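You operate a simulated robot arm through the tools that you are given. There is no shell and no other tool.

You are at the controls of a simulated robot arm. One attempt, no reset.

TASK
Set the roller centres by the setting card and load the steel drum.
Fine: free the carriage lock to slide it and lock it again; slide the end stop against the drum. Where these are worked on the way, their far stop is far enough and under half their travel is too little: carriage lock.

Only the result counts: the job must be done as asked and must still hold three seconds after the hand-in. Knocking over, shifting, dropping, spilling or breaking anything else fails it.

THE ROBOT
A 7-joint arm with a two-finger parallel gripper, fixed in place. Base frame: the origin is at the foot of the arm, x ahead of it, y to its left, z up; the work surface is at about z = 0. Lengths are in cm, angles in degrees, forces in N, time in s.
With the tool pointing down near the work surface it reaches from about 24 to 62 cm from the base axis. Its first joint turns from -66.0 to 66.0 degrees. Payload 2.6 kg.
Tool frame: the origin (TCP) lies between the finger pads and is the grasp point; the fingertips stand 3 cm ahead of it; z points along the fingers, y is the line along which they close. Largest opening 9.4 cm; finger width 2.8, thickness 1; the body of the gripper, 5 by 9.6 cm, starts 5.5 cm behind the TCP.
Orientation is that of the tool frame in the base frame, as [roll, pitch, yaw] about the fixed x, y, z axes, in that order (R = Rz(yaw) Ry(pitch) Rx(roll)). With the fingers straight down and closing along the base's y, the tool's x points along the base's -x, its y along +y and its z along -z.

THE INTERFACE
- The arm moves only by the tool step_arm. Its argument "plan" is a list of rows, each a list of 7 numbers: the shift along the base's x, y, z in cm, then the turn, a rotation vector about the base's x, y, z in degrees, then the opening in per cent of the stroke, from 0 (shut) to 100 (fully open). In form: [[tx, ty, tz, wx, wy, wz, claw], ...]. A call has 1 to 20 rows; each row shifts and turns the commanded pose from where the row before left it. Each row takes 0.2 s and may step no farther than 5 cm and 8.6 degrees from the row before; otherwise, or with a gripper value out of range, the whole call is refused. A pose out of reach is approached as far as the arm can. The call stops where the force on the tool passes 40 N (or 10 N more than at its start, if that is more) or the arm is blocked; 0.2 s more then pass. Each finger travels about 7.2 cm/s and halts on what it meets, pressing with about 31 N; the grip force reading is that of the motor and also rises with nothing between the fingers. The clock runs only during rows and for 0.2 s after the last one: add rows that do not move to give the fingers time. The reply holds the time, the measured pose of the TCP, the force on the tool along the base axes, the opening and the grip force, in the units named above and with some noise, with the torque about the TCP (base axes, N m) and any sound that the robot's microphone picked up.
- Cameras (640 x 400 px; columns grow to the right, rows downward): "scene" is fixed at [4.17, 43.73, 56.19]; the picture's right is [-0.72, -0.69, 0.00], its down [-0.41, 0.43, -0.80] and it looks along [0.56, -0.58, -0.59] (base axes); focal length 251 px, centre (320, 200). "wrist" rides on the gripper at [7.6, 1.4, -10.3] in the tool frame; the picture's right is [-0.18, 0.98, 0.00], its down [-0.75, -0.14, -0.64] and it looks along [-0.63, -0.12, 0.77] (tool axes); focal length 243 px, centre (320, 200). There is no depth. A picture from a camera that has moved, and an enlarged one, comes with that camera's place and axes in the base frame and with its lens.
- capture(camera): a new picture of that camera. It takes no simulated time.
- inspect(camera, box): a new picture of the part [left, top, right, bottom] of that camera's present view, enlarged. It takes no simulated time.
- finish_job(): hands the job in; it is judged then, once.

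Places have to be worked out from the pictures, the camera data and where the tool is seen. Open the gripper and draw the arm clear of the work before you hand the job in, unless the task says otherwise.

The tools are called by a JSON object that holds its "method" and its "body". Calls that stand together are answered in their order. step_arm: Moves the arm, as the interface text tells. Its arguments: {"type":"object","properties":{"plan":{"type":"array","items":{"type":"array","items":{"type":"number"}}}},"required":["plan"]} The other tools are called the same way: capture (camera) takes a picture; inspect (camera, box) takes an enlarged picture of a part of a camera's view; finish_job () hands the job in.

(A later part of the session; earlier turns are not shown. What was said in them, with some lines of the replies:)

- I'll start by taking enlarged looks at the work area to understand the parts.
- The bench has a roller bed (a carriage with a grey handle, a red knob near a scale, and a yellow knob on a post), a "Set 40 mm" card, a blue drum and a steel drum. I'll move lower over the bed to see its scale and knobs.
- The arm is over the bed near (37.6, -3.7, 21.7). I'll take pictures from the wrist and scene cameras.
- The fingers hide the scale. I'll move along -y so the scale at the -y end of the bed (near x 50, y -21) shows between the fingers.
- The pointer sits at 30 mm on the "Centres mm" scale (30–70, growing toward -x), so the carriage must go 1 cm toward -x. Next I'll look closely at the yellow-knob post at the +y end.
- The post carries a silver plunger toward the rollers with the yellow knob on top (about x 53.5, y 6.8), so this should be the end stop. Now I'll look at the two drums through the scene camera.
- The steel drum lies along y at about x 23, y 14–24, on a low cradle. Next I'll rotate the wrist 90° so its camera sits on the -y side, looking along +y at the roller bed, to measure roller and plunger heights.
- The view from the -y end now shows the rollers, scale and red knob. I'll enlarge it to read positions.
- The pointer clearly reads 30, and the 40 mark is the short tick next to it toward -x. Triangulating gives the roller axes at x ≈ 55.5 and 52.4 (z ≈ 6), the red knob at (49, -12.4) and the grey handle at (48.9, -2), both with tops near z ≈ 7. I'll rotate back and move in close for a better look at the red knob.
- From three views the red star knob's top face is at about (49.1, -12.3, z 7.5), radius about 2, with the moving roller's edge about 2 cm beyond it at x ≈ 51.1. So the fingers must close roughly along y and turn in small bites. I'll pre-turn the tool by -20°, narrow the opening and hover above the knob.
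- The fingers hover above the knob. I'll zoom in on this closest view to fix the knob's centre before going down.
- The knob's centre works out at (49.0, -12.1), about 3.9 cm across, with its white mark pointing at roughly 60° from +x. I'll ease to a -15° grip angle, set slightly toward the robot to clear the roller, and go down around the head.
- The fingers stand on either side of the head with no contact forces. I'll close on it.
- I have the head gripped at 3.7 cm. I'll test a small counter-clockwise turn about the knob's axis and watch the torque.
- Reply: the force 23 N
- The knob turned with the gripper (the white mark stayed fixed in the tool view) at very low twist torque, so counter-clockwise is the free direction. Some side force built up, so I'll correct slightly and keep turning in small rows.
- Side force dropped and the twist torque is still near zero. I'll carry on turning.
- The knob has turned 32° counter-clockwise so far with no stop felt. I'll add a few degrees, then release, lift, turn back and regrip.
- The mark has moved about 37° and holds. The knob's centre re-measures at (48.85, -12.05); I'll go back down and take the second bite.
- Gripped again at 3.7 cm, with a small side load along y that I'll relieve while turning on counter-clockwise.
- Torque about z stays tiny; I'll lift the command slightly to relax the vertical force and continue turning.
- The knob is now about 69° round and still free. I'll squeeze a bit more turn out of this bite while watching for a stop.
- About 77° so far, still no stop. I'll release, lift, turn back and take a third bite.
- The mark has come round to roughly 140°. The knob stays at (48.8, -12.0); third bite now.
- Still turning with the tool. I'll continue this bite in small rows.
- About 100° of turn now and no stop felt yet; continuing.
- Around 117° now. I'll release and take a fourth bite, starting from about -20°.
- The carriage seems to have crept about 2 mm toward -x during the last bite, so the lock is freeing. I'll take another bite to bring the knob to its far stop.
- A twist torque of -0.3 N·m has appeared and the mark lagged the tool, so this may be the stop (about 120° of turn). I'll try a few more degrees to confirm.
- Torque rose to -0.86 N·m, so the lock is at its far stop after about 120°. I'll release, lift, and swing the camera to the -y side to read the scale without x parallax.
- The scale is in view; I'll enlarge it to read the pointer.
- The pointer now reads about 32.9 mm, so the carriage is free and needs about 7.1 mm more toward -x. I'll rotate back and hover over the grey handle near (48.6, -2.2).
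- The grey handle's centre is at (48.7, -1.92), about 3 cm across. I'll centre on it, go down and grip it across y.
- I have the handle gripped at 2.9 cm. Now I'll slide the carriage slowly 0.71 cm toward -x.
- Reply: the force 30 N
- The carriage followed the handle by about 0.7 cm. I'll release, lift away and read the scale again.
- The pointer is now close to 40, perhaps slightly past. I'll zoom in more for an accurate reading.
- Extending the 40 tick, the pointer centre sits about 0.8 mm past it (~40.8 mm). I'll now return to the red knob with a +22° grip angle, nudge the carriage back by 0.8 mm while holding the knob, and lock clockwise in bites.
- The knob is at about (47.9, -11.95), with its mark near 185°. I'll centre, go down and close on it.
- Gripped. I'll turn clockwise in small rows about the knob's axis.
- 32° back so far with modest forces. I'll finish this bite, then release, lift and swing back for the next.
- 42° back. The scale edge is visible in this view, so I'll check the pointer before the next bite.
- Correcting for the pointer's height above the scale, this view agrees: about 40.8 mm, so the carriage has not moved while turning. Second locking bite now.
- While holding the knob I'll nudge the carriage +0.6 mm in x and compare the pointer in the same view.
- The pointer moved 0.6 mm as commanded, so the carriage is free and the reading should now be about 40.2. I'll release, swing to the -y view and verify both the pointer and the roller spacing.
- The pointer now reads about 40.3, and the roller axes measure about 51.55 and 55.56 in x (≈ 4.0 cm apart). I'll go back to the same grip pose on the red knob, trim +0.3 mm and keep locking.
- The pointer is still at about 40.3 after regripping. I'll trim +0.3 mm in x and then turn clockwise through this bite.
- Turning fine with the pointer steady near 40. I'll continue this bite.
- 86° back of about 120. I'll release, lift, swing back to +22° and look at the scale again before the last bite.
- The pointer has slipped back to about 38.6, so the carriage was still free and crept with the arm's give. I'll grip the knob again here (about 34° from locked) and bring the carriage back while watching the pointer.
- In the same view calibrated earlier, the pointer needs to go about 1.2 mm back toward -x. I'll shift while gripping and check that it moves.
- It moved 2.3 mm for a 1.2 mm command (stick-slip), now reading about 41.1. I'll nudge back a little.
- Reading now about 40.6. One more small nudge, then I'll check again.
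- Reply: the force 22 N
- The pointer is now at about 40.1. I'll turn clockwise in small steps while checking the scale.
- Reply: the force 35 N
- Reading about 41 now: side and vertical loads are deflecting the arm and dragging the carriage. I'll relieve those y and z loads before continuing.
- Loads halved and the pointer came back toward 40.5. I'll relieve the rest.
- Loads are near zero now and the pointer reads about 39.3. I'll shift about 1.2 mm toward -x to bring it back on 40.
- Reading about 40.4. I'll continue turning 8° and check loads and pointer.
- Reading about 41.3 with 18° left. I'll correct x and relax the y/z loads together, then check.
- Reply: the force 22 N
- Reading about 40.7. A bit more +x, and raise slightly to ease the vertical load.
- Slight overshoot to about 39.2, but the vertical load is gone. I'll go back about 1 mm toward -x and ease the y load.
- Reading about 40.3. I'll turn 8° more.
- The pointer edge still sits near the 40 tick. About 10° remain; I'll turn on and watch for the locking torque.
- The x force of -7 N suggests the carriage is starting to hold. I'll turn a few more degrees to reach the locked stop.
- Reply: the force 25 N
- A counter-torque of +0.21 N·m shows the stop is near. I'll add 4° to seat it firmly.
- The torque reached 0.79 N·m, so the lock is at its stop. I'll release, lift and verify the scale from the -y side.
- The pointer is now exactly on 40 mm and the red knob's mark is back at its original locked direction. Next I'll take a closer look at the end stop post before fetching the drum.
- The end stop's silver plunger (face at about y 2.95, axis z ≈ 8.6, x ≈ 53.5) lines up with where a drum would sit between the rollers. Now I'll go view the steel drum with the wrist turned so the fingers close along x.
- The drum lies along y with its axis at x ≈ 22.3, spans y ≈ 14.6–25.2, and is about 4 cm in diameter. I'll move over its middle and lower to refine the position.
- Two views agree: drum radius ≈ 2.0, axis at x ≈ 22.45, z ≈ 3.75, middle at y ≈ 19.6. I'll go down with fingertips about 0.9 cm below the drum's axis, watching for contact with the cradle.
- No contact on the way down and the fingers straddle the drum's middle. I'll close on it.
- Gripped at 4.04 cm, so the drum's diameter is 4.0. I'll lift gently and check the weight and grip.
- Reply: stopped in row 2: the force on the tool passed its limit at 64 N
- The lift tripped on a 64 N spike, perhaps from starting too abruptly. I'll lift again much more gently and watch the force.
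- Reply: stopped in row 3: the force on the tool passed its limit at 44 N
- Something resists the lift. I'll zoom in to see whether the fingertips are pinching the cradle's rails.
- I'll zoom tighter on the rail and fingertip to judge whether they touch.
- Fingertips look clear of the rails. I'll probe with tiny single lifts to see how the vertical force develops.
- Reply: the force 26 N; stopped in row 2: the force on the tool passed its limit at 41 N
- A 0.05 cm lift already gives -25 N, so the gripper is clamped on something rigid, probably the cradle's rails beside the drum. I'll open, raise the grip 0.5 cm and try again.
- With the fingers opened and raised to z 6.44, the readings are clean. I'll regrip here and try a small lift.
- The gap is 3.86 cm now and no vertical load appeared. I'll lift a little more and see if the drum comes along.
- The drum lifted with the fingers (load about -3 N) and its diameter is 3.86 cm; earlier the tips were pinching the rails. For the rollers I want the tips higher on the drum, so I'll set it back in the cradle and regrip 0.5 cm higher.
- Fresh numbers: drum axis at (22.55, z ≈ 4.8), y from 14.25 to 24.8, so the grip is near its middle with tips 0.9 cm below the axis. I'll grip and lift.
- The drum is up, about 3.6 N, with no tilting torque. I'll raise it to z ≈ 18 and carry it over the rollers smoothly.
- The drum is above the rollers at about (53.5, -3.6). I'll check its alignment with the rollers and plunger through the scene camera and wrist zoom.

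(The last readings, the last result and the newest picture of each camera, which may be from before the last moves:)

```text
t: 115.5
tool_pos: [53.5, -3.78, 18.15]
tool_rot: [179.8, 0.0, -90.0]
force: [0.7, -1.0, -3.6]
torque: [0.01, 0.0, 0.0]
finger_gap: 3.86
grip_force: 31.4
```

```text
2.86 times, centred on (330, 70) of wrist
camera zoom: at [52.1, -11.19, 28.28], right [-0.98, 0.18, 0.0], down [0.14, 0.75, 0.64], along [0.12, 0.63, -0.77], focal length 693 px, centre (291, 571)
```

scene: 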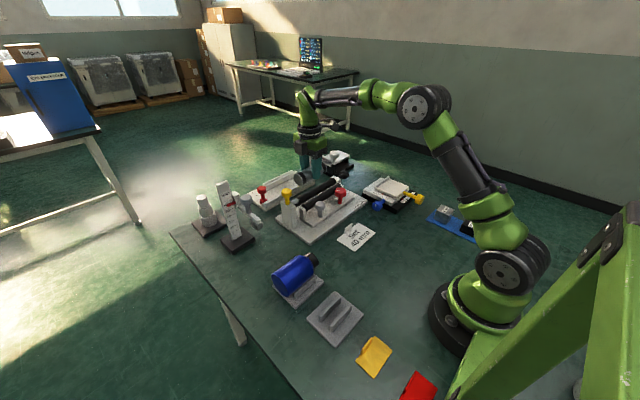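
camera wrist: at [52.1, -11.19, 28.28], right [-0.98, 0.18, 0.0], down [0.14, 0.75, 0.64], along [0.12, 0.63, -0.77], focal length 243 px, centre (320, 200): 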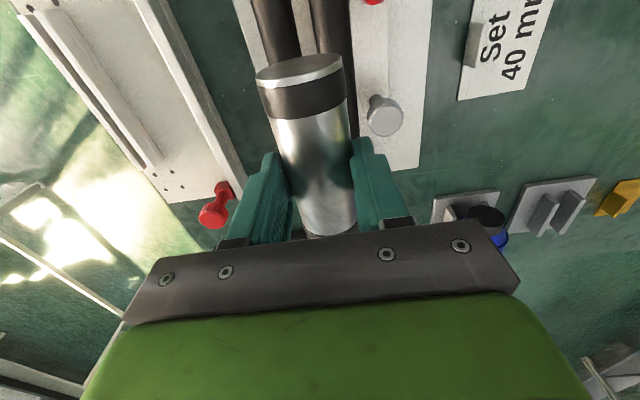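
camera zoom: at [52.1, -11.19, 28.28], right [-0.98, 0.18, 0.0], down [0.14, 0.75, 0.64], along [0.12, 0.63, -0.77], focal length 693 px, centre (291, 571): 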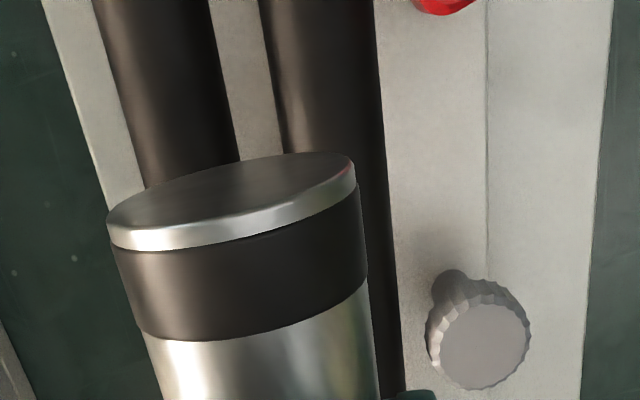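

Roller axes check out at x ≈ 55.63 and 51.6; the drum's axis is at x ≈ 53.54 and it spans y ≈ -8.9 to 1.7, leaving about 1.3 cm to the plunger. I'll shift 0.08 in x and lower it to just above the rollers.

{"method": "step_arm", "body": {"plan": [[0.08, 0, -1.5, 0, 0, 0, 25], [0, 0, -1.8, 0, 0, 0, 25], [0, 0, -1.6, 0, 0, 0, 25], [0, 0, -1.2, 0, 0, 0, 25], [0, 0, -0.5, 0, 0, 0, 25], [0, 0, 0, 0, 0, 0, 25]]}}

{"method": "inspect", "body": {"camera": "scene", "box": [270, 160, 340, 220]}}

{"method": "capture", "body": {"camera": "wrist"}}

```text
t: 116.8
tool_pos: [53.58, -3.31, 11.49]
tool_rot: [179.8, 0.0, -89.9]
force: [0.0, 0.3, -3.5]
torque: [-0.02, -0.01, 0.01]
finger_gap: 3.87
grip_force: 30.7
```

```text
6.67 times, centred on (305, 190) of scene
camera zoom: at [4.17, 43.73, 56.19], right [-0.72, -0.69, 0.0], down [-0.41, 0.43, -0.8], along [0.56, -0.58, -0.59], focal length 1676 px, centre (420, 267)
```

zoom: 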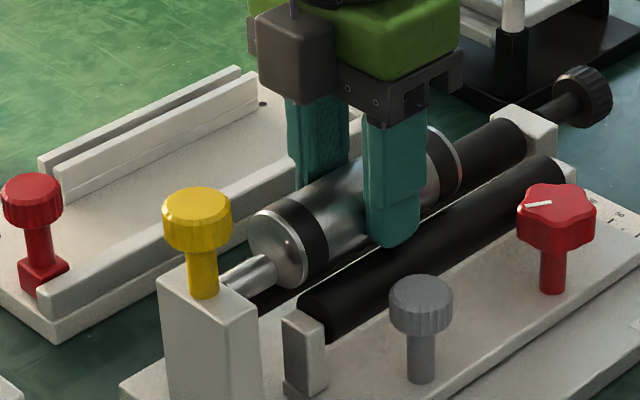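

```text
taken
camera wrist: at [52.15, -11.0, 21.75], right [-0.98, 0.18, 0.0], down [0.14, 0.75, 0.64], along [0.12, 0.63, -0.77], focal length 243 px, centre (320, 200)
```

wrist: 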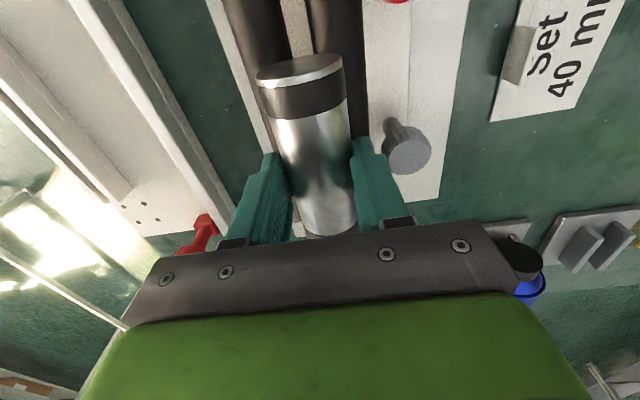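

Nearly seated with everything clear. I'll lower in small steps to feel contact with the rollers.

{"method": "step_arm", "body": {"plan": [[0, 0, -0.15, 0, 0, 0, 25], [0, 0, -0.15, 0, 0, 0, 25], [0, 0, -0.15, 0, 0, 0, 25], [0, 0, 0, 0, 0, 0, 25]]}}

{"method": "step_arm", "body": {"plan": [[0, 0, -0.1, 0, 0, 0, 25], [0, 0, -0.05, 0, 0, 0, 25], [0, 0, 0, 0, 0, 0, 25]]}}

```text
t: 117.8
tool_pos: [53.57, -3.43, 11.08]
tool_rot: [179.8, 0.1, -90.0]
force: [0.7, 0.4, -2.9]
torque: [0.02, -0.02, 0.01]
finger_gap: 3.87
grip_force: 31.0
```

```text
t: 118.7
tool_pos: [53.53, -3.4, 11.02]
tool_rot: [179.8, 0.0, -90.0]
force: [0.5, 0.1, -3.4]
torque: [0.0, 0.0, -0.04]
finger_gap: 3.86
grip_force: 30.9
```

No contact yet at z ≈ 10.95; continuing down in 0.05 cm rows.

{"method": "step_arm", "body": {"plan": [[0, 0, -0.05, 0, 0, 0, 25], [0, 0, -0.05, 0, 0, 0, 25], [0, 0, -0.05, 0, 0, 0, 25], [0, 0, 0, 0, 0, 0, 25]]}}

{"method": "inspect", "body": {"camera": "scene", "box": [280, 165, 330, 210]}}

```text
t: 119.7
tool_pos: [53.48, -3.36, 10.88]
tool_rot: [179.9, 0.0, -90.0]
force: [-13.0, -0.2, 16.3]
torque: [-0.06, 0.23, 0.13]
finger_gap: 3.86
grip_force: 30.8
```

```text
8.89 times, centred on (305, 188) of scene
camera zoom: at [4.16, 43.73, 56.19], right [-0.72, -0.69, 0.0], down [-0.41, 0.43, -0.8], along [0.56, -0.58, -0.59], focal length 2235 px, centre (453, 311)
```

zoom: 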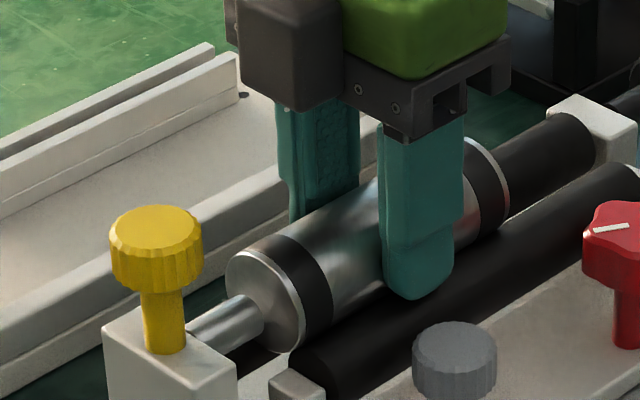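

First contact is with the fixed roller (force -13, +16). I'll shift slightly toward -x and lower a touch to balance on both rollers.

{"method": "step_arm", "body": {"plan": [[-0.06, 0, 0, 0, 0, 0, 25], [-0.04, 0, 0, 0, 0, 0, 25], [0, 0, 0, 0, 0, 0, 25]]}}

```text
t: 120.5
tool_pos: [53.39, -3.48, 10.79]
tool_rot: [180.0, -0.1, -90.0]
force: [2.0, -2.6, 14.0]
torque: [0.47, -0.08, -0.15]
finger_gap: 3.86
grip_force: 30.9
```

Forces are now balanced (Fx ≈ 2, Fz ≈ 14), so the drum sits on both rollers. I'll open the fingers slightly and check that it stays.

{"method": "step_arm", "body": {"plan": [[0, 0, 0.03, 0, 0, 0, 38], [0, 0, 0, 0, 0, 0, 46], [0, 0, 0, 0, 0, 0, 52], [0, 0, 0, 0, 0, 0, 52]]}}

{"method": "inspect", "body": {"camera": "scene", "box": [280, 165, 330, 210]}}

{"method": "inspect", "body": {"camera": "wrist", "box": [220, 20, 420, 240]}}

```text
t: 121.5
tool_pos: [53.33, -3.36, 10.81]
tool_rot: [179.9, 0.0, -90.0]
force: [1.1, 0.2, -0.2]
torque: [-0.01, 0.02, 0.01]
finger_gap: 4.87
grip_force: 0.0
```

```text
8.89 times, centred on (305, 188) of scene
camera zoom: at [4.17, 43.73, 56.19], right [-0.72, -0.69, 0.0], down [-0.41, 0.43, -0.8], along [0.56, -0.58, -0.59], focal length 2235 px, centre (453, 311)
```

zoom: 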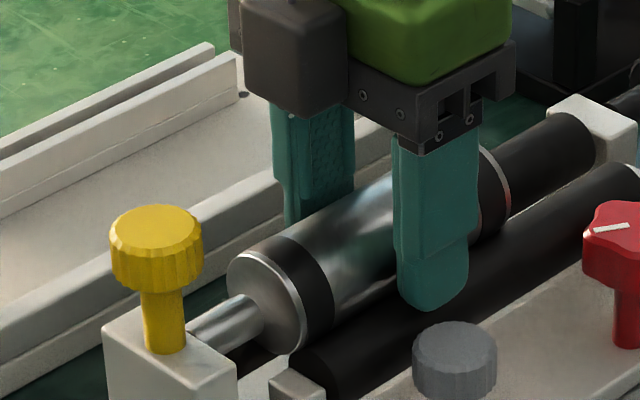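

```text
1.82 times, centred on (320, 130) of wrist
camera zoom: at [51.92, -11.03, 20.99], right [-0.98, 0.18, 0.0], down [0.14, 0.75, 0.64], along [0.12, 0.63, -0.77], focal length 441 px, centre (320, 327)
```

zoom: 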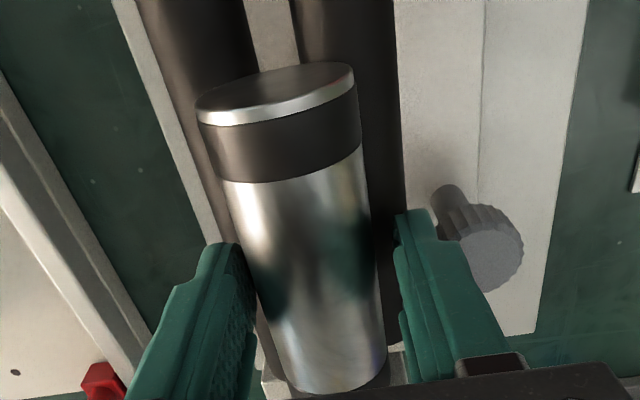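

The drum stays put on the rollers with the fingers open. I'll rise straight up and then look at the yellow knob from above.

{"method": "step_arm", "body": {"plan": [[0, 0, 0.8, 0, 0, 0, 52], [0, 0, 1.5, 0, 0, 0, 52], [0, 0, 2.0, 0, 0, 0, 52], [0, 0, 2.5, 0, 0, 0, 55], [0, 0, 1.5, 0, 0, 0, 60], [0, 0, 0, 0, 0, 0, 60]]}}

{"method": "capture", "body": {"camera": "wrist"}}

{"method": "inspect", "body": {"camera": "scene", "box": [270, 160, 340, 220]}}

```text
t: 122.8
tool_pos: [53.38, -3.34, 19.17]
tool_rot: [179.8, -0.1, -90.1]
force: [-0.1, 0.5, -0.6]
torque: [-0.02, 0.02, 0.02]
finger_gap: 5.66
grip_force: 0.1
```

```text
taken
camera wrist: at [51.94, -11.06, 29.44], right [-0.98, 0.18, 0.0], down [0.14, 0.75, 0.64], along [0.12, 0.63, -0.77], focal length 243 px, centre (320, 200)
```

wrist: 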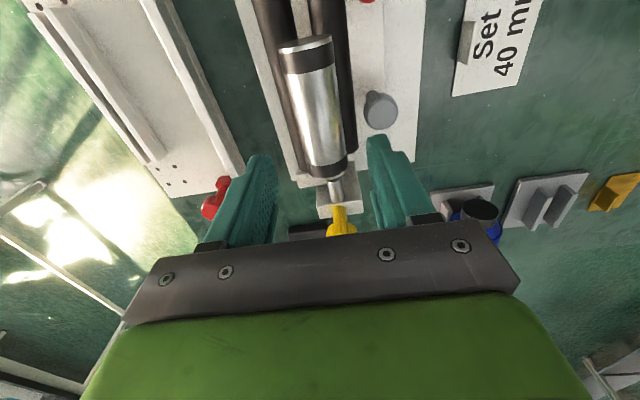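

```text
6.67 times, centred on (305, 190) of scene
camera zoom: at [4.17, 43.73, 56.19], right [-0.72, -0.69, 0.0], down [-0.41, 0.43, -0.8], along [0.56, -0.58, -0.59], focal length 1676 px, centre (420, 267)
```

zoom: 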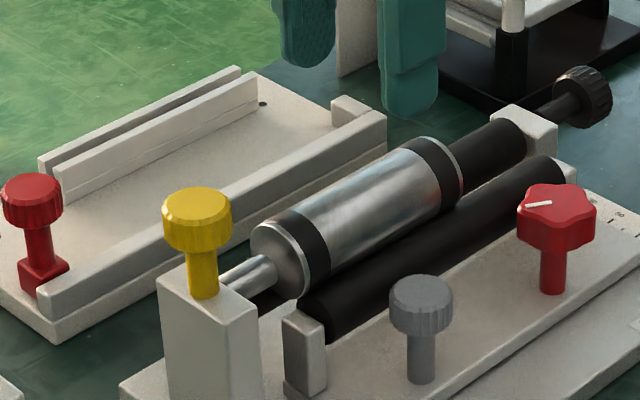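

The drum sits parallel between the rollers. I'll zoom on the drum end and plunger to measure the gap.

{"method": "inspect", "body": {"camera": "wrist", "box": [270, 120, 400, 240]}}

{"method": "inspect", "body": {"camera": "scene", "box": [278, 175, 318, 210]}}

```text
3.33 times, centred on (335, 180) of wrist
camera zoom: at [51.94, -11.06, 29.44], right [-0.98, 0.18, 0.0], down [0.14, 0.75, 0.64], along [0.12, 0.63, -0.77], focal length 809 px, centre (270, 267)
```

zoom: 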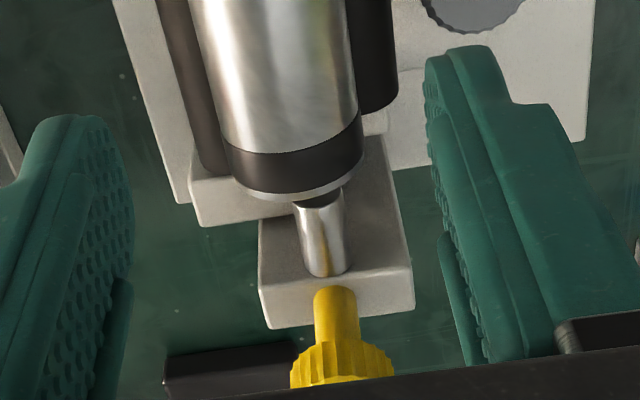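

```text
11.43 times, centred on (298, 192) of scene
camera zoom: at [4.17, 43.73, 56.19], right [-0.72, -0.69, 0.0], down [-0.41, 0.43, -0.8], along [0.56, -0.58, -0.59], focal length 2873 px, centre (571, 286)
```

zoom: 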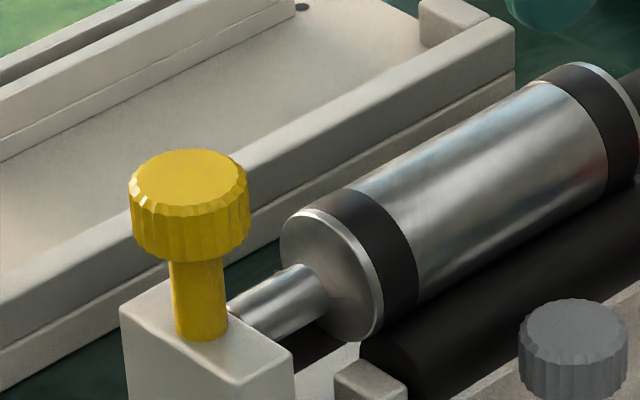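

The plunger is in line with the drum, with a gap of roughly 0.8–1 cm. The yellow knob is at about (53.4, 6.75), head roughly z 12.6–14.3; I'll move above it.

{"method": "step_arm", "body": {"plan": [[0, 2.5, 0, 0, 0, 0, 60], [0, 2.5, 0, 0, 0, 0, 60], [0, 2.5, 0, 0, 0, 0, 60], [0, 2.5, 0, 0, 0, 0, 60], [0, 0, 0, 0, 0, 0, 60]]}}

{"method": "inspect", "body": {"camera": "scene", "box": [260, 150, 330, 210]}}

{"method": "inspect", "body": {"camera": "wrist", "box": [230, 60, 430, 240]}}

```text
t: 124.0
tool_pos: [53.68, 6.57, 19.2]
tool_rot: [179.8, 0.0, -90.0]
force: [0.3, -0.1, -0.1]
torque: [-0.02, 0.0, -0.01]
finger_gap: 5.65
grip_force: 0.0
```

```text
6.67 times, centred on (295, 180) of scene
camera zoom: at [4.17, 43.73, 56.19], right [-0.72, -0.69, 0.0], down [-0.41, 0.43, -0.8], along [0.56, -0.58, -0.59], focal length 1676 px, centre (487, 333)
```

zoom: 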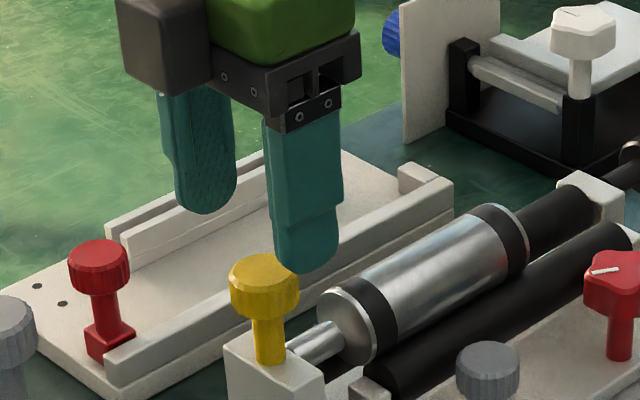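

```text
2.22 times, centred on (330, 150) of wrist
camera zoom: at [52.19, -1.1, 29.42], right [-0.98, 0.18, 0.0], down [0.14, 0.75, 0.64], along [0.12, 0.63, -0.77], focal length 539 px, centre (298, 311)
```

zoom: 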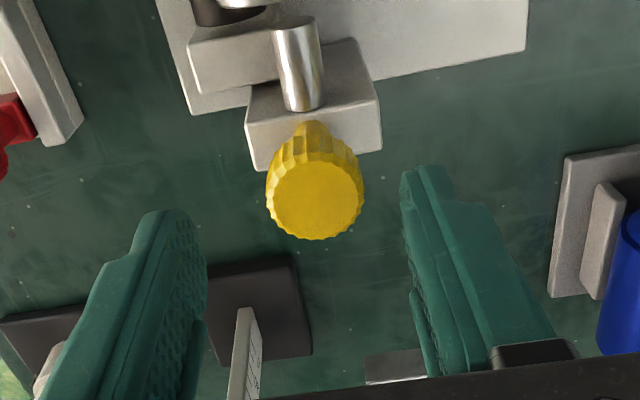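

The knob's head centre measures (53.2, 6.85). I'll centre on it and go down so the tips are at the head's level.

{"method": "step_arm", "body": {"plan": [[-0.35, 0.3, 0, 0, 0, 0, 55], [0, 0, -1.2, 0, 0, 0, 55], [0, 0, -1.2, 0, 0, 0, 55], [0, 0, -0.7, 0, 0, 0, 55], [0, 0, -0.4, 0, 0, 0, 55], [0, 0, 0, 0, 0, 0, 55]]}}

{"method": "inspect", "body": {"camera": "scene", "box": [260, 150, 330, 210]}}

{"method": "inspect", "body": {"camera": "wrist", "box": [230, 80, 430, 240]}}

```text
t: 125.5
tool_pos: [53.01, 6.93, 15.55]
tool_rot: [179.8, 0.0, -90.0]
force: [0.6, -0.1, 0.5]
torque: [-0.03, 0.01, -0.01]
finger_gap: 5.17
grip_force: 0.0
```

```text
6.67 times, centred on (295, 180) of scene
camera zoom: at [4.17, 43.73, 56.19], right [-0.72, -0.69, 0.0], down [-0.41, 0.43, -0.8], along [0.56, -0.58, -0.59], focal length 1676 px, centre (487, 333)
```

zoom: 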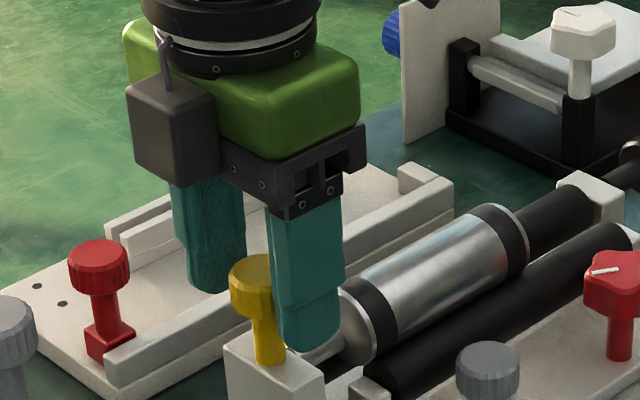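

```text
2.50 times, centred on (330, 160) of wrist
camera zoom: at [51.62, -0.63, 25.75], right [-0.98, 0.18, 0.0], down [0.14, 0.75, 0.64], along [0.12, 0.63, -0.77], focal length 606 px, centre (295, 300)
```

zoom: 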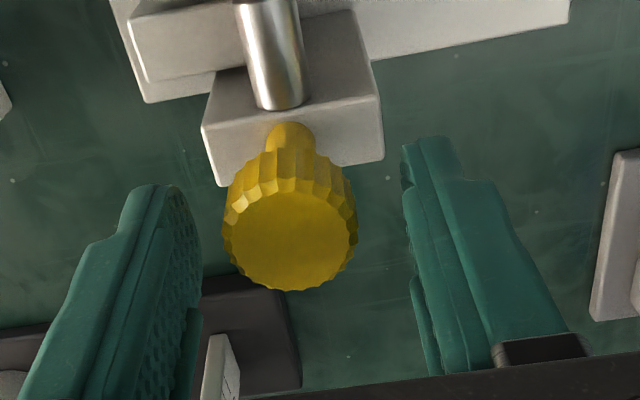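

The fingers straddle the head; the knob is about 0.15 cm toward +x of centre. I'll correct and close.

{"method": "step_arm", "body": {"plan": [[0.15, 0, 0, 0, 0, 0, 50], [0, 0, 0, 0, 0, 0, 40], [0, 0, 0, 0, 0, 0, 30], [0, 0, 0, 0, 0, 0, 20], [0, 0, 0, 0, 0, 0, 20], [0, 0, 0, 0, 0, 0, 20]]}}

{"method": "inspect", "body": {"camera": "wrist", "box": [230, 80, 430, 240]}}

{"method": "inspect", "body": {"camera": "scene", "box": [275, 170, 325, 210]}}

```text
t: 126.8
tool_pos: [53.18, 6.89, 15.46]
tool_rot: [179.8, 0.1, -90.1]
force: [-14.9, -2.6, 3.7]
torque: [-0.02, 0.07, -0.04]
finger_gap: 2.92
grip_force: 45.2
```

```text
2.50 times, centred on (330, 160) of wrist
camera zoom: at [51.72, -0.7, 25.72], right [-0.98, 0.18, 0.01], down [0.15, 0.75, 0.64], along [0.11, 0.63, -0.77], focal length 606 px, centre (295, 300)
```

zoom: 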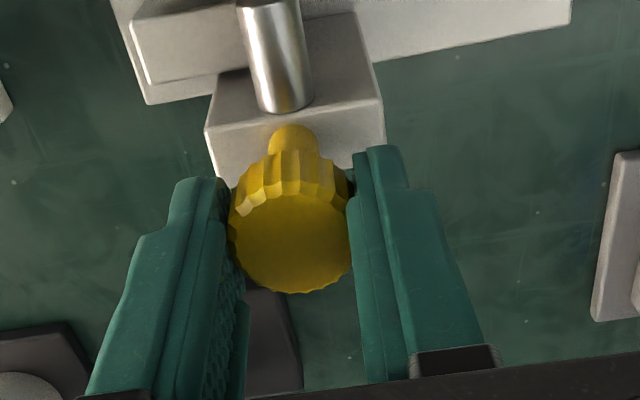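

```text
10.00 times, centred on (300, 190) of scene
camera zoom: at [4.17, 43.73, 56.19], right [-0.72, -0.69, 0.0], down [-0.41, 0.43, -0.8], along [0.56, -0.58, -0.59], focal length 2514 px, centre (520, 300)
```

zoom: 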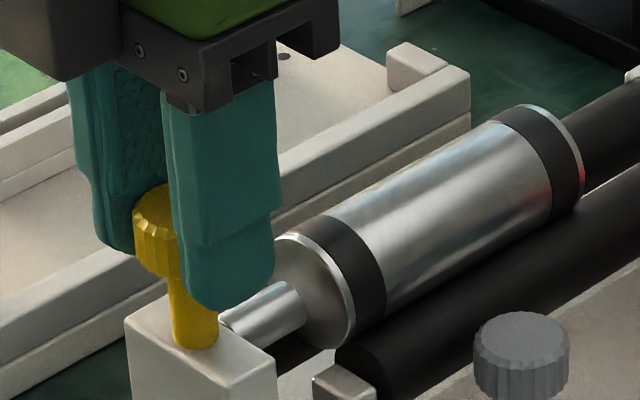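

Gripped at 2.9 cm with some side load in x. I'll relieve that and start sliding toward -y slowly.

{"method": "step_arm", "body": {"plan": [[-0.1, 0, 0, 0, 0, 0, 20], [0, -0.1, 0, 0, 0, 0, 20], [0, -0.1, 0, 0, 0, 0, 20], [0, 0, 0, 0, 0, 0, 20]]}}

{"method": "inspect", "body": {"camera": "scene", "box": [275, 170, 325, 210]}}

```text
t: 127.8
tool_pos: [53.08, 6.71, 15.44]
tool_rot: [179.8, 0.0, -89.9]
force: [-11.4, 4.1, 0.7]
torque: [-0.4, 0.04, 0.2]
finger_gap: 2.89
grip_force: 45.0
```

```text
10.00 times, centred on (300, 190) of scene
camera zoom: at [4.17, 43.73, 56.19], right [-0.72, -0.69, 0.0], down [-0.41, 0.43, -0.8], along [0.56, -0.58, -0.59], focal length 2514 px, centre (520, 300)
```

zoom: 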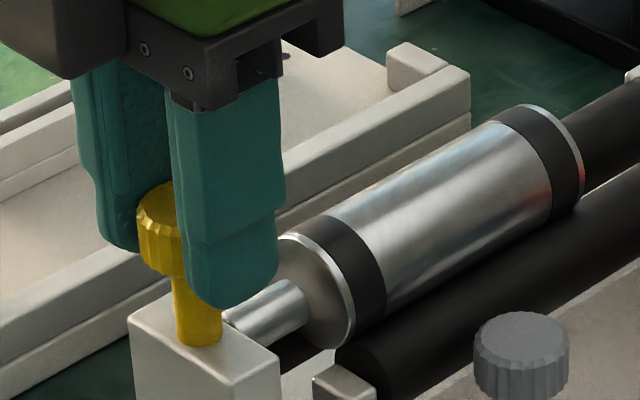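

The whole post slides with only about 4 N. I'll keep sliding in small steps, watching the y force for contact.

{"method": "step_arm", "body": {"plan": [[-0.05, -0.1, 0, 0, 0, 0, 20], [0, -0.1, 0, 0, 0, 0, 20], [0, -0.1, 0, 0, 0, 0, 20], [0, 0, 0, 0, 0, 0, 20]]}}

{"method": "step_arm", "body": {"plan": [[0, -0.1, 0, 0, 0, 0, 20], [0, -0.1, 0, 0, 0, 0, 20], [0, 0, 0, 0, 0, 0, 20]]}}

{"method": "inspect", "body": {"camera": "scene", "box": [275, 170, 325, 210]}}

{"method": "inspect", "body": {"camera": "wrist", "box": [230, 0, 430, 160]}}

```text
t: 128.8
tool_pos: [53.06, 6.52, 15.53]
tool_rot: [179.7, -0.1, -90.0]
force: [3.1, 3.7, -15.7]
torque: [1.05, -0.21, 0.11]
finger_gap: 2.89
grip_force: 45.0
```

```text
t: 129.7
tool_pos: [53.07, 6.16, 15.47]
tool_rot: [179.8, -0.1, -90.0]
force: [3.7, 2.7, -17.9]
torque: [0.53, -0.17, -0.04]
finger_gap: 2.93
grip_force: 45.1
```

```text
10.00 times, centred on (300, 190) of scene
camera zoom: at [4.18, 43.73, 56.19], right [-0.72, -0.69, 0.0], down [-0.41, 0.43, -0.8], along [0.56, -0.58, -0.59], focal length 2514 px, centre (520, 300)
```

zoom: 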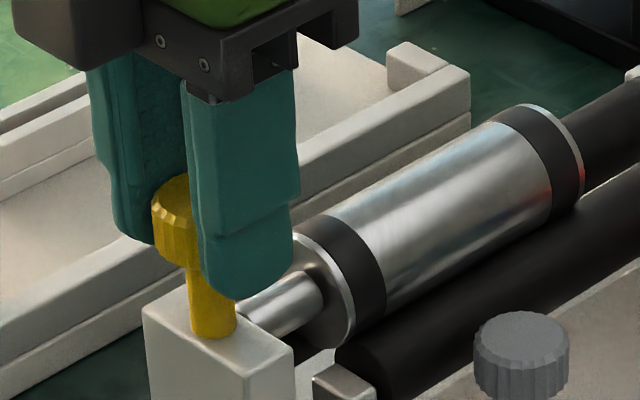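

```text
2.50 times, centred on (330, 80) of wrist
camera zoom: at [51.7, -1.4, 25.74], right [-0.98, 0.18, 0.0], down [0.14, 0.75, 0.64], along [0.12, 0.63, -0.77], focal length 606 px, centre (295, 500)
```

zoom: 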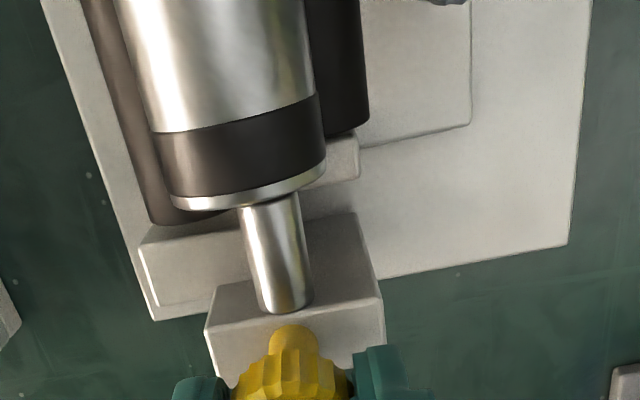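

The post has moved about 0.7 cm without obstruction and the plunger is close to the drum face. I'll continue carefully.

{"method": "step_arm", "body": {"plan": [[0, -0.08, -0.05, 0, 0, 0, 20], [0, -0.08, -0.05, 0, 0, 0, 20], [0, 0, 0, 0, 0, 0, 20]]}}

{"method": "inspect", "body": {"camera": "scene", "box": [290, 180, 315, 205]}}

```text
t: 130.4
tool_pos: [53.07, 6.08, 15.43]
tool_rot: [179.9, 0.0, -90.0]
force: [-2.3, 3.3, -4.5]
torque: [-0.61, -0.04, 0.11]
finger_gap: 2.9
grip_force: 45.1
```

```text
16.00 times, centred on (302, 192) of scene
camera zoom: at [4.17, 43.73, 56.19], right [-0.72, -0.69, 0.0], down [-0.41, 0.43, -0.8], along [0.56, -0.58, -0.59], focal length 4022 px, centre (600, 320)
```

zoom: 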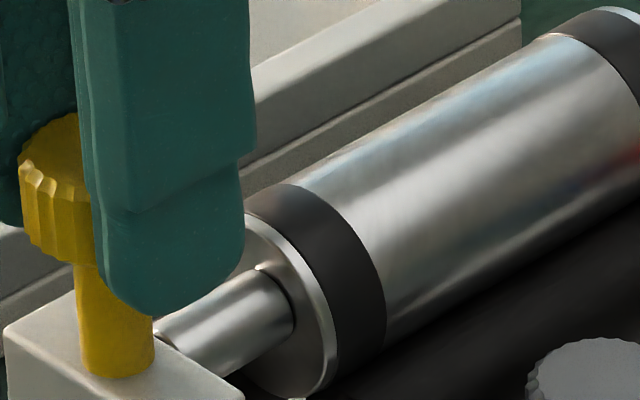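

The plunger looks almost at the drum's face. I'll push two more small steps and compare whether the drum starts to move.

{"method": "step_arm", "body": {"plan": [[0, -0.08, 0, 0, 0, 0, 20], [0, -0.08, 0, 0, 0, 0, 20], [0, 0, 0, 0, 0, 0, 20]]}}

{"method": "inspect", "body": {"camera": "scene", "box": [290, 180, 315, 205]}}

```text
t: 131.2
tool_pos: [53.14, 5.93, 15.48]
tool_rot: [179.9, 0.1, -89.8]
force: [4.1, 7.3, -1.3]
torque: [-0.69, -0.16, -0.02]
finger_gap: 2.93
grip_force: 44.9
```

```text
16.00 times, centred on (302, 192) of scene
camera zoom: at [4.17, 43.73, 56.19], right [-0.72, -0.69, 0.0], down [-0.41, 0.43, -0.8], along [0.56, -0.58, -0.59], focal length 4022 px, centre (600, 320)
```

zoom: 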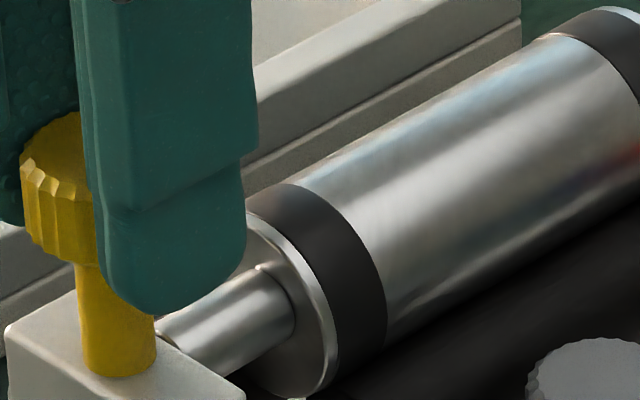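

The y force rose from 3.3 to 7.3 N while the post barely advanced: the plunger has met the drum. One more tiny push to confirm.

{"method": "step_arm", "body": {"plan": [[0, -0.06, 0, 0, 0, 0, 20], [0, 0, 0, 0, 0, 0, 20], [0, 0, 0, 0, 0, 0, 20]]}}

{"method": "inspect", "body": {"camera": "scene", "box": [290, 180, 315, 205]}}

```text
t: 132.1
tool_pos: [53.12, 5.9, 15.51]
tool_rot: [179.8, 0.1, -90.0]
force: [1.5, 7.3, 3.4]
torque: [0.51, -0.06, 0.21]
finger_gap: 2.95
grip_force: 45.4
```

```text
16.00 times, centred on (302, 192) of scene
camera zoom: at [4.17, 43.73, 56.19], right [-0.72, -0.69, 0.0], down [-0.41, 0.43, -0.8], along [0.56, -0.58, -0.59], focal length 4022 px, centre (600, 320)
```

zoom: 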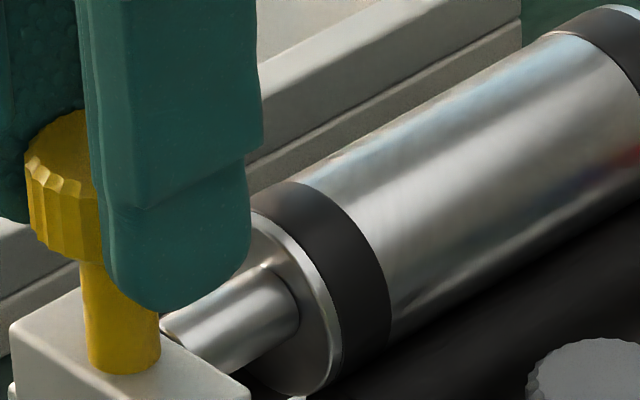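

The post and drum moved together, so the end stop is firmly against the drum. I'll open the fingers and lift straight off.

{"method": "step_arm", "body": {"plan": [[0, 0, 0, 0, 0, 0, 34], [0, 0, 0, 0, 0, 0, 44], [0, 0, 0, 0, 0, 0, 55], [0, 0, 0, 0, 0, 0, 55]]}}

{"method": "inspect", "body": {"camera": "scene", "box": [290, 180, 315, 205]}}

```text
t: 133.1
tool_pos: [52.99, 5.74, 15.51]
tool_rot: [179.8, 0.0, -90.0]
force: [0.1, 0.1, -0.1]
torque: [0.01, -0.02, -0.04]
finger_gap: 5.19
grip_force: 0.1
```

```text
16.00 times, centred on (302, 192) of scene
camera zoom: at [4.17, 43.73, 56.19], right [-0.72, -0.69, 0.0], down [-0.41, 0.43, -0.8], along [0.56, -0.58, -0.59], focal length 4022 px, centre (600, 320)
```

zoom: 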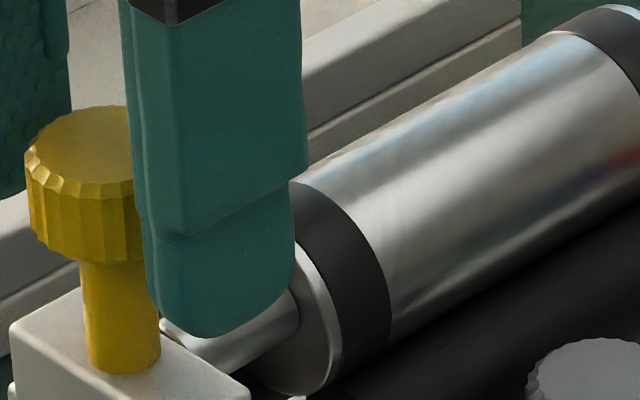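

Fingers are open with no forces and the post did not shift. Now I'll rise straight up and back away toward the robot.

{"method": "step_arm", "body": {"plan": [[0, 0, 1.0, 0, 0, 0, 55], [0, 0, 2.0, 0, 0, 0, 55], [0, 0, 2.5, 0, 0, 0, 60], [0, 0, 2.5, 0, 0, 0, 70], [-2.0, -1.0, 1.5, 0, 0, 0, 80], [-2.5, -1.0, 1.0, 0, 0, 0, 100], [-3.0, -1.0, 0, 0, 0, 0, 100], [-3.0, -1.0, 0, 0, 0, 0, 100], [0, 0, 0, 0, 0, 0, 100]]}}

{"method": "inspect", "body": {"camera": "scene", "box": [260, 150, 350, 225]}}

{"method": "inspect", "body": {"camera": "scene", "box": [285, 175, 315, 205]}}

{"method": "capture", "body": {"camera": "scene"}}

```text
t: 135.1
tool_pos: [43.03, 1.68, 26.16]
tool_rot: [179.8, 0.0, -90.0]
force: [-0.8, 0.5, -0.3]
torque: [0.03, -0.02, -0.01]
finger_gap: 9.4
grip_force: 0.0
```

```text
5.33 times, centred on (305, 188) of scene
camera zoom: at [4.17, 43.73, 56.19], right [-0.72, -0.69, 0.0], down [-0.41, 0.43, -0.8], along [0.56, -0.58, -0.59], focal length 1341 px, centre (400, 267)
```

zoom: 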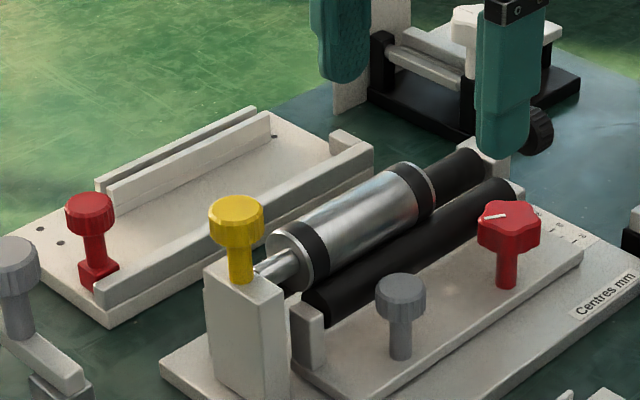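

```text
13.33 times, centred on (300, 190) of scene
camera zoom: at [4.17, 43.73, 56.19], right [-0.72, -0.69, 0.0], down [-0.41, 0.43, -0.8], along [0.56, -0.58, -0.59], focal length 3352 px, centre (587, 333)
```

zoom: 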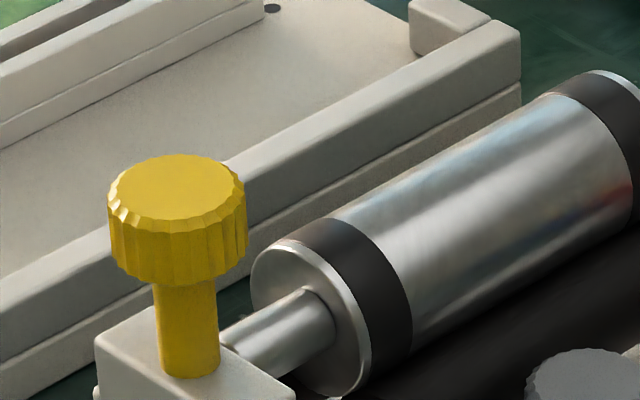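

```text
taken
```

scene: 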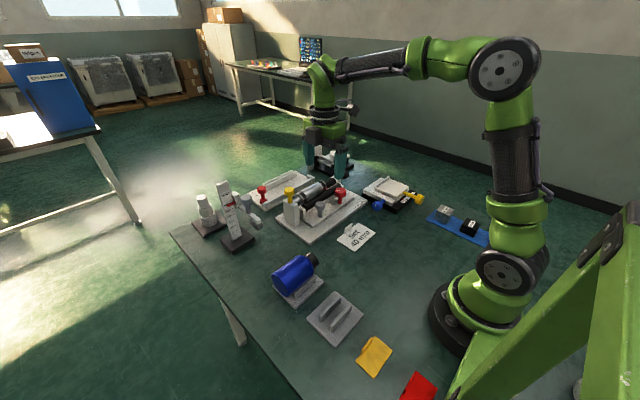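

The plunger rests on the drum's face and the drum sits on both rollers. I'll make one last check of the scale reading from the -y side before handing in.

{"method": "step_arm", "body": {"plan": [[1.3, -3.0, 0, 0, 0, 0, 100], [1.3, -3.0, 0, 0, 0, 0, 100], [1.3, -3.0, 0, 0, 0, 0, 100], [1.3, -3.0, 0, 0, 0, 0, 100], [1.3, -3.1, -1.5, 0, 0, 0, 100], [1.3, -3.1, -2.5, 0, 0, 0, 100], [1.3, -3.1, -3.0, 0, 0, 0, 100], [0, 0, -1.0, 0, 0, 0, 100], [0, 0, 0, 0, 0, 0, 100]]}}

{"method": "capture", "body": {"camera": "wrist"}}

{"method": "inspect", "body": {"camera": "wrist", "box": [300, 75, 350, 115]}}

```text
t: 137.1
tool_pos: [51.61, -19.51, 18.08]
tool_rot: [179.7, 0.0, -89.9]
force: [-0.2, 0.2, 0.9]
torque: [0.0, 0.01, 0.03]
finger_gap: 9.4
grip_force: 0.0
```

```text
taken
camera wrist: at [50.22, -27.05, 28.24], right [-0.98, 0.18, 0.0], down [0.14, 0.75, 0.64], along [0.12, 0.63, -0.77], focal length 243 px, centre (320, 200)
```

wrist: 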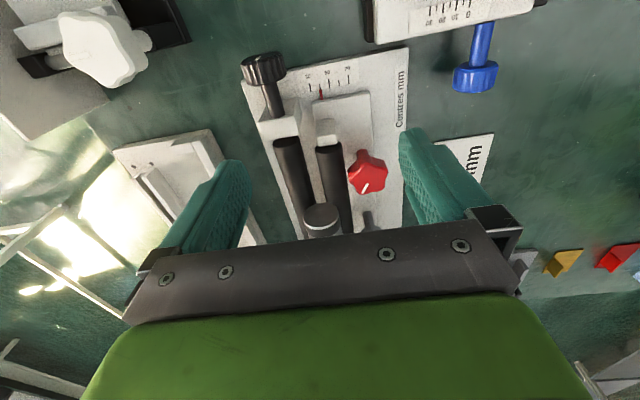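

```text
10.00 times, centred on (325, 95) of wrist
camera zoom: at [50.22, -27.05, 28.24], right [-0.98, 0.18, 0.0], down [0.14, 0.75, 0.64], along [0.12, 0.63, -0.77], focal length 2426 px, centre (270, 1250)
```

zoom: 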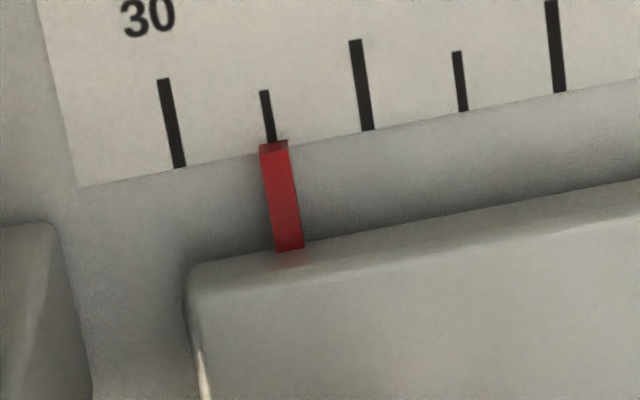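

The pointer still reads 40 mm (within about 0.2 mm) with the drum loaded. I'll draw the arm well clear and take a last look.

{"method": "step_arm", "body": {"plan": [[0, 0, 3, 0, 0, 0, 100], [0, 0, 4, 0, 0, 0, 100], [-1.5, 2, 3, 0, 0, 0, 100], [-2.5, 3, 2, 0, 0, 0, 100], [-2.5, 3, 2, 0, 0, 0, 100], [-2.5, 3, 2, 0, 0, 0, 100], [-2.5, 3, 0, 0, 0, 0, 100], [0, 0, 0, 0, 0, 0, 100]]}}

{"method": "capture", "body": {"camera": "scene"}}

{"method": "inspect", "body": {"camera": "scene", "box": [260, 150, 350, 225]}}

```text
t: 138.8
tool_pos: [40.0, -5.35, 33.99]
tool_rot: [179.9, 0.0, -90.0]
force: [-0.8, -0.6, -0.1]
torque: [0.01, -0.02, 0.0]
finger_gap: 9.4
grip_force: 0.0
```

```text
taken
```

scene: 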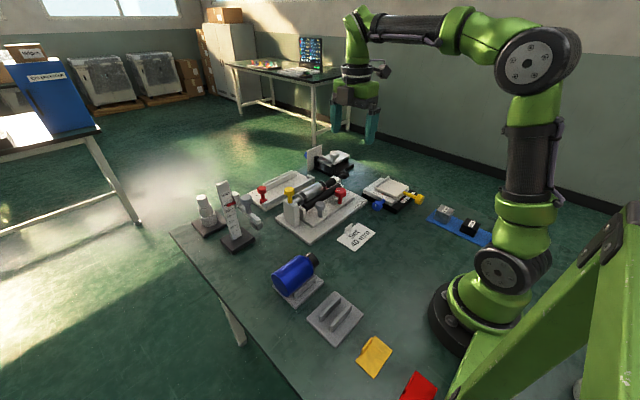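

```text
5.33 times, centred on (305, 188) of scene
camera zoom: at [4.17, 43.73, 56.19], right [-0.72, -0.69, 0.0], down [-0.41, 0.43, -0.8], along [0.56, -0.58, -0.59], focal length 1341 px, centre (400, 267)
```

zoom: 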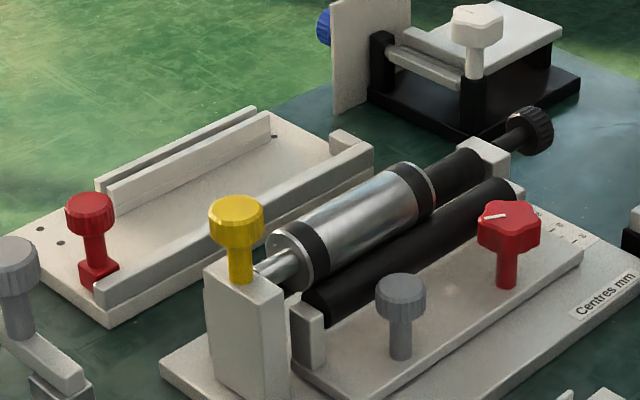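

The carriage is at 40 mm and locked, the steel drum rests on both rollers with the end stop against it, and nothing else has moved. The gripper is open and the arm is clear, so I'm handing in.

{"method": "finish_job", "body": {}}

```text
The job is handed in.
```

The roller centres are set to 40 mm, the carriage is locked, and the steel drum is on the rollers with the end stop against it. I handed the job in; the reply only confirmed it was received.

- **Roller centres:** I turned the red lock to its far stop, slid the carriage to the 40 mark and turned the lock back to its closed stop. The last reading, with the drum loaded, was 40 mm to within about 0.2 mm.
- **Steel drum:** It rests on both rollers, parallel to them, and stayed put when I let go.
- **End stop:** I slid it until the plunger met the drum. On the final small push the drum and stop moved together by about half a millimetre, so they are in contact.
- **Cradle:** On the first try at lifting the drum, the fingertips pinched the cradle rails, with force spikes up to 64 N. I regripped higher and it lifted cleanly, and the pictures afterwards show the cradle where it was.

At hand-in the gripper was open and the arm clear, and nothing else on the bench appeared disturbed in the last pictures.
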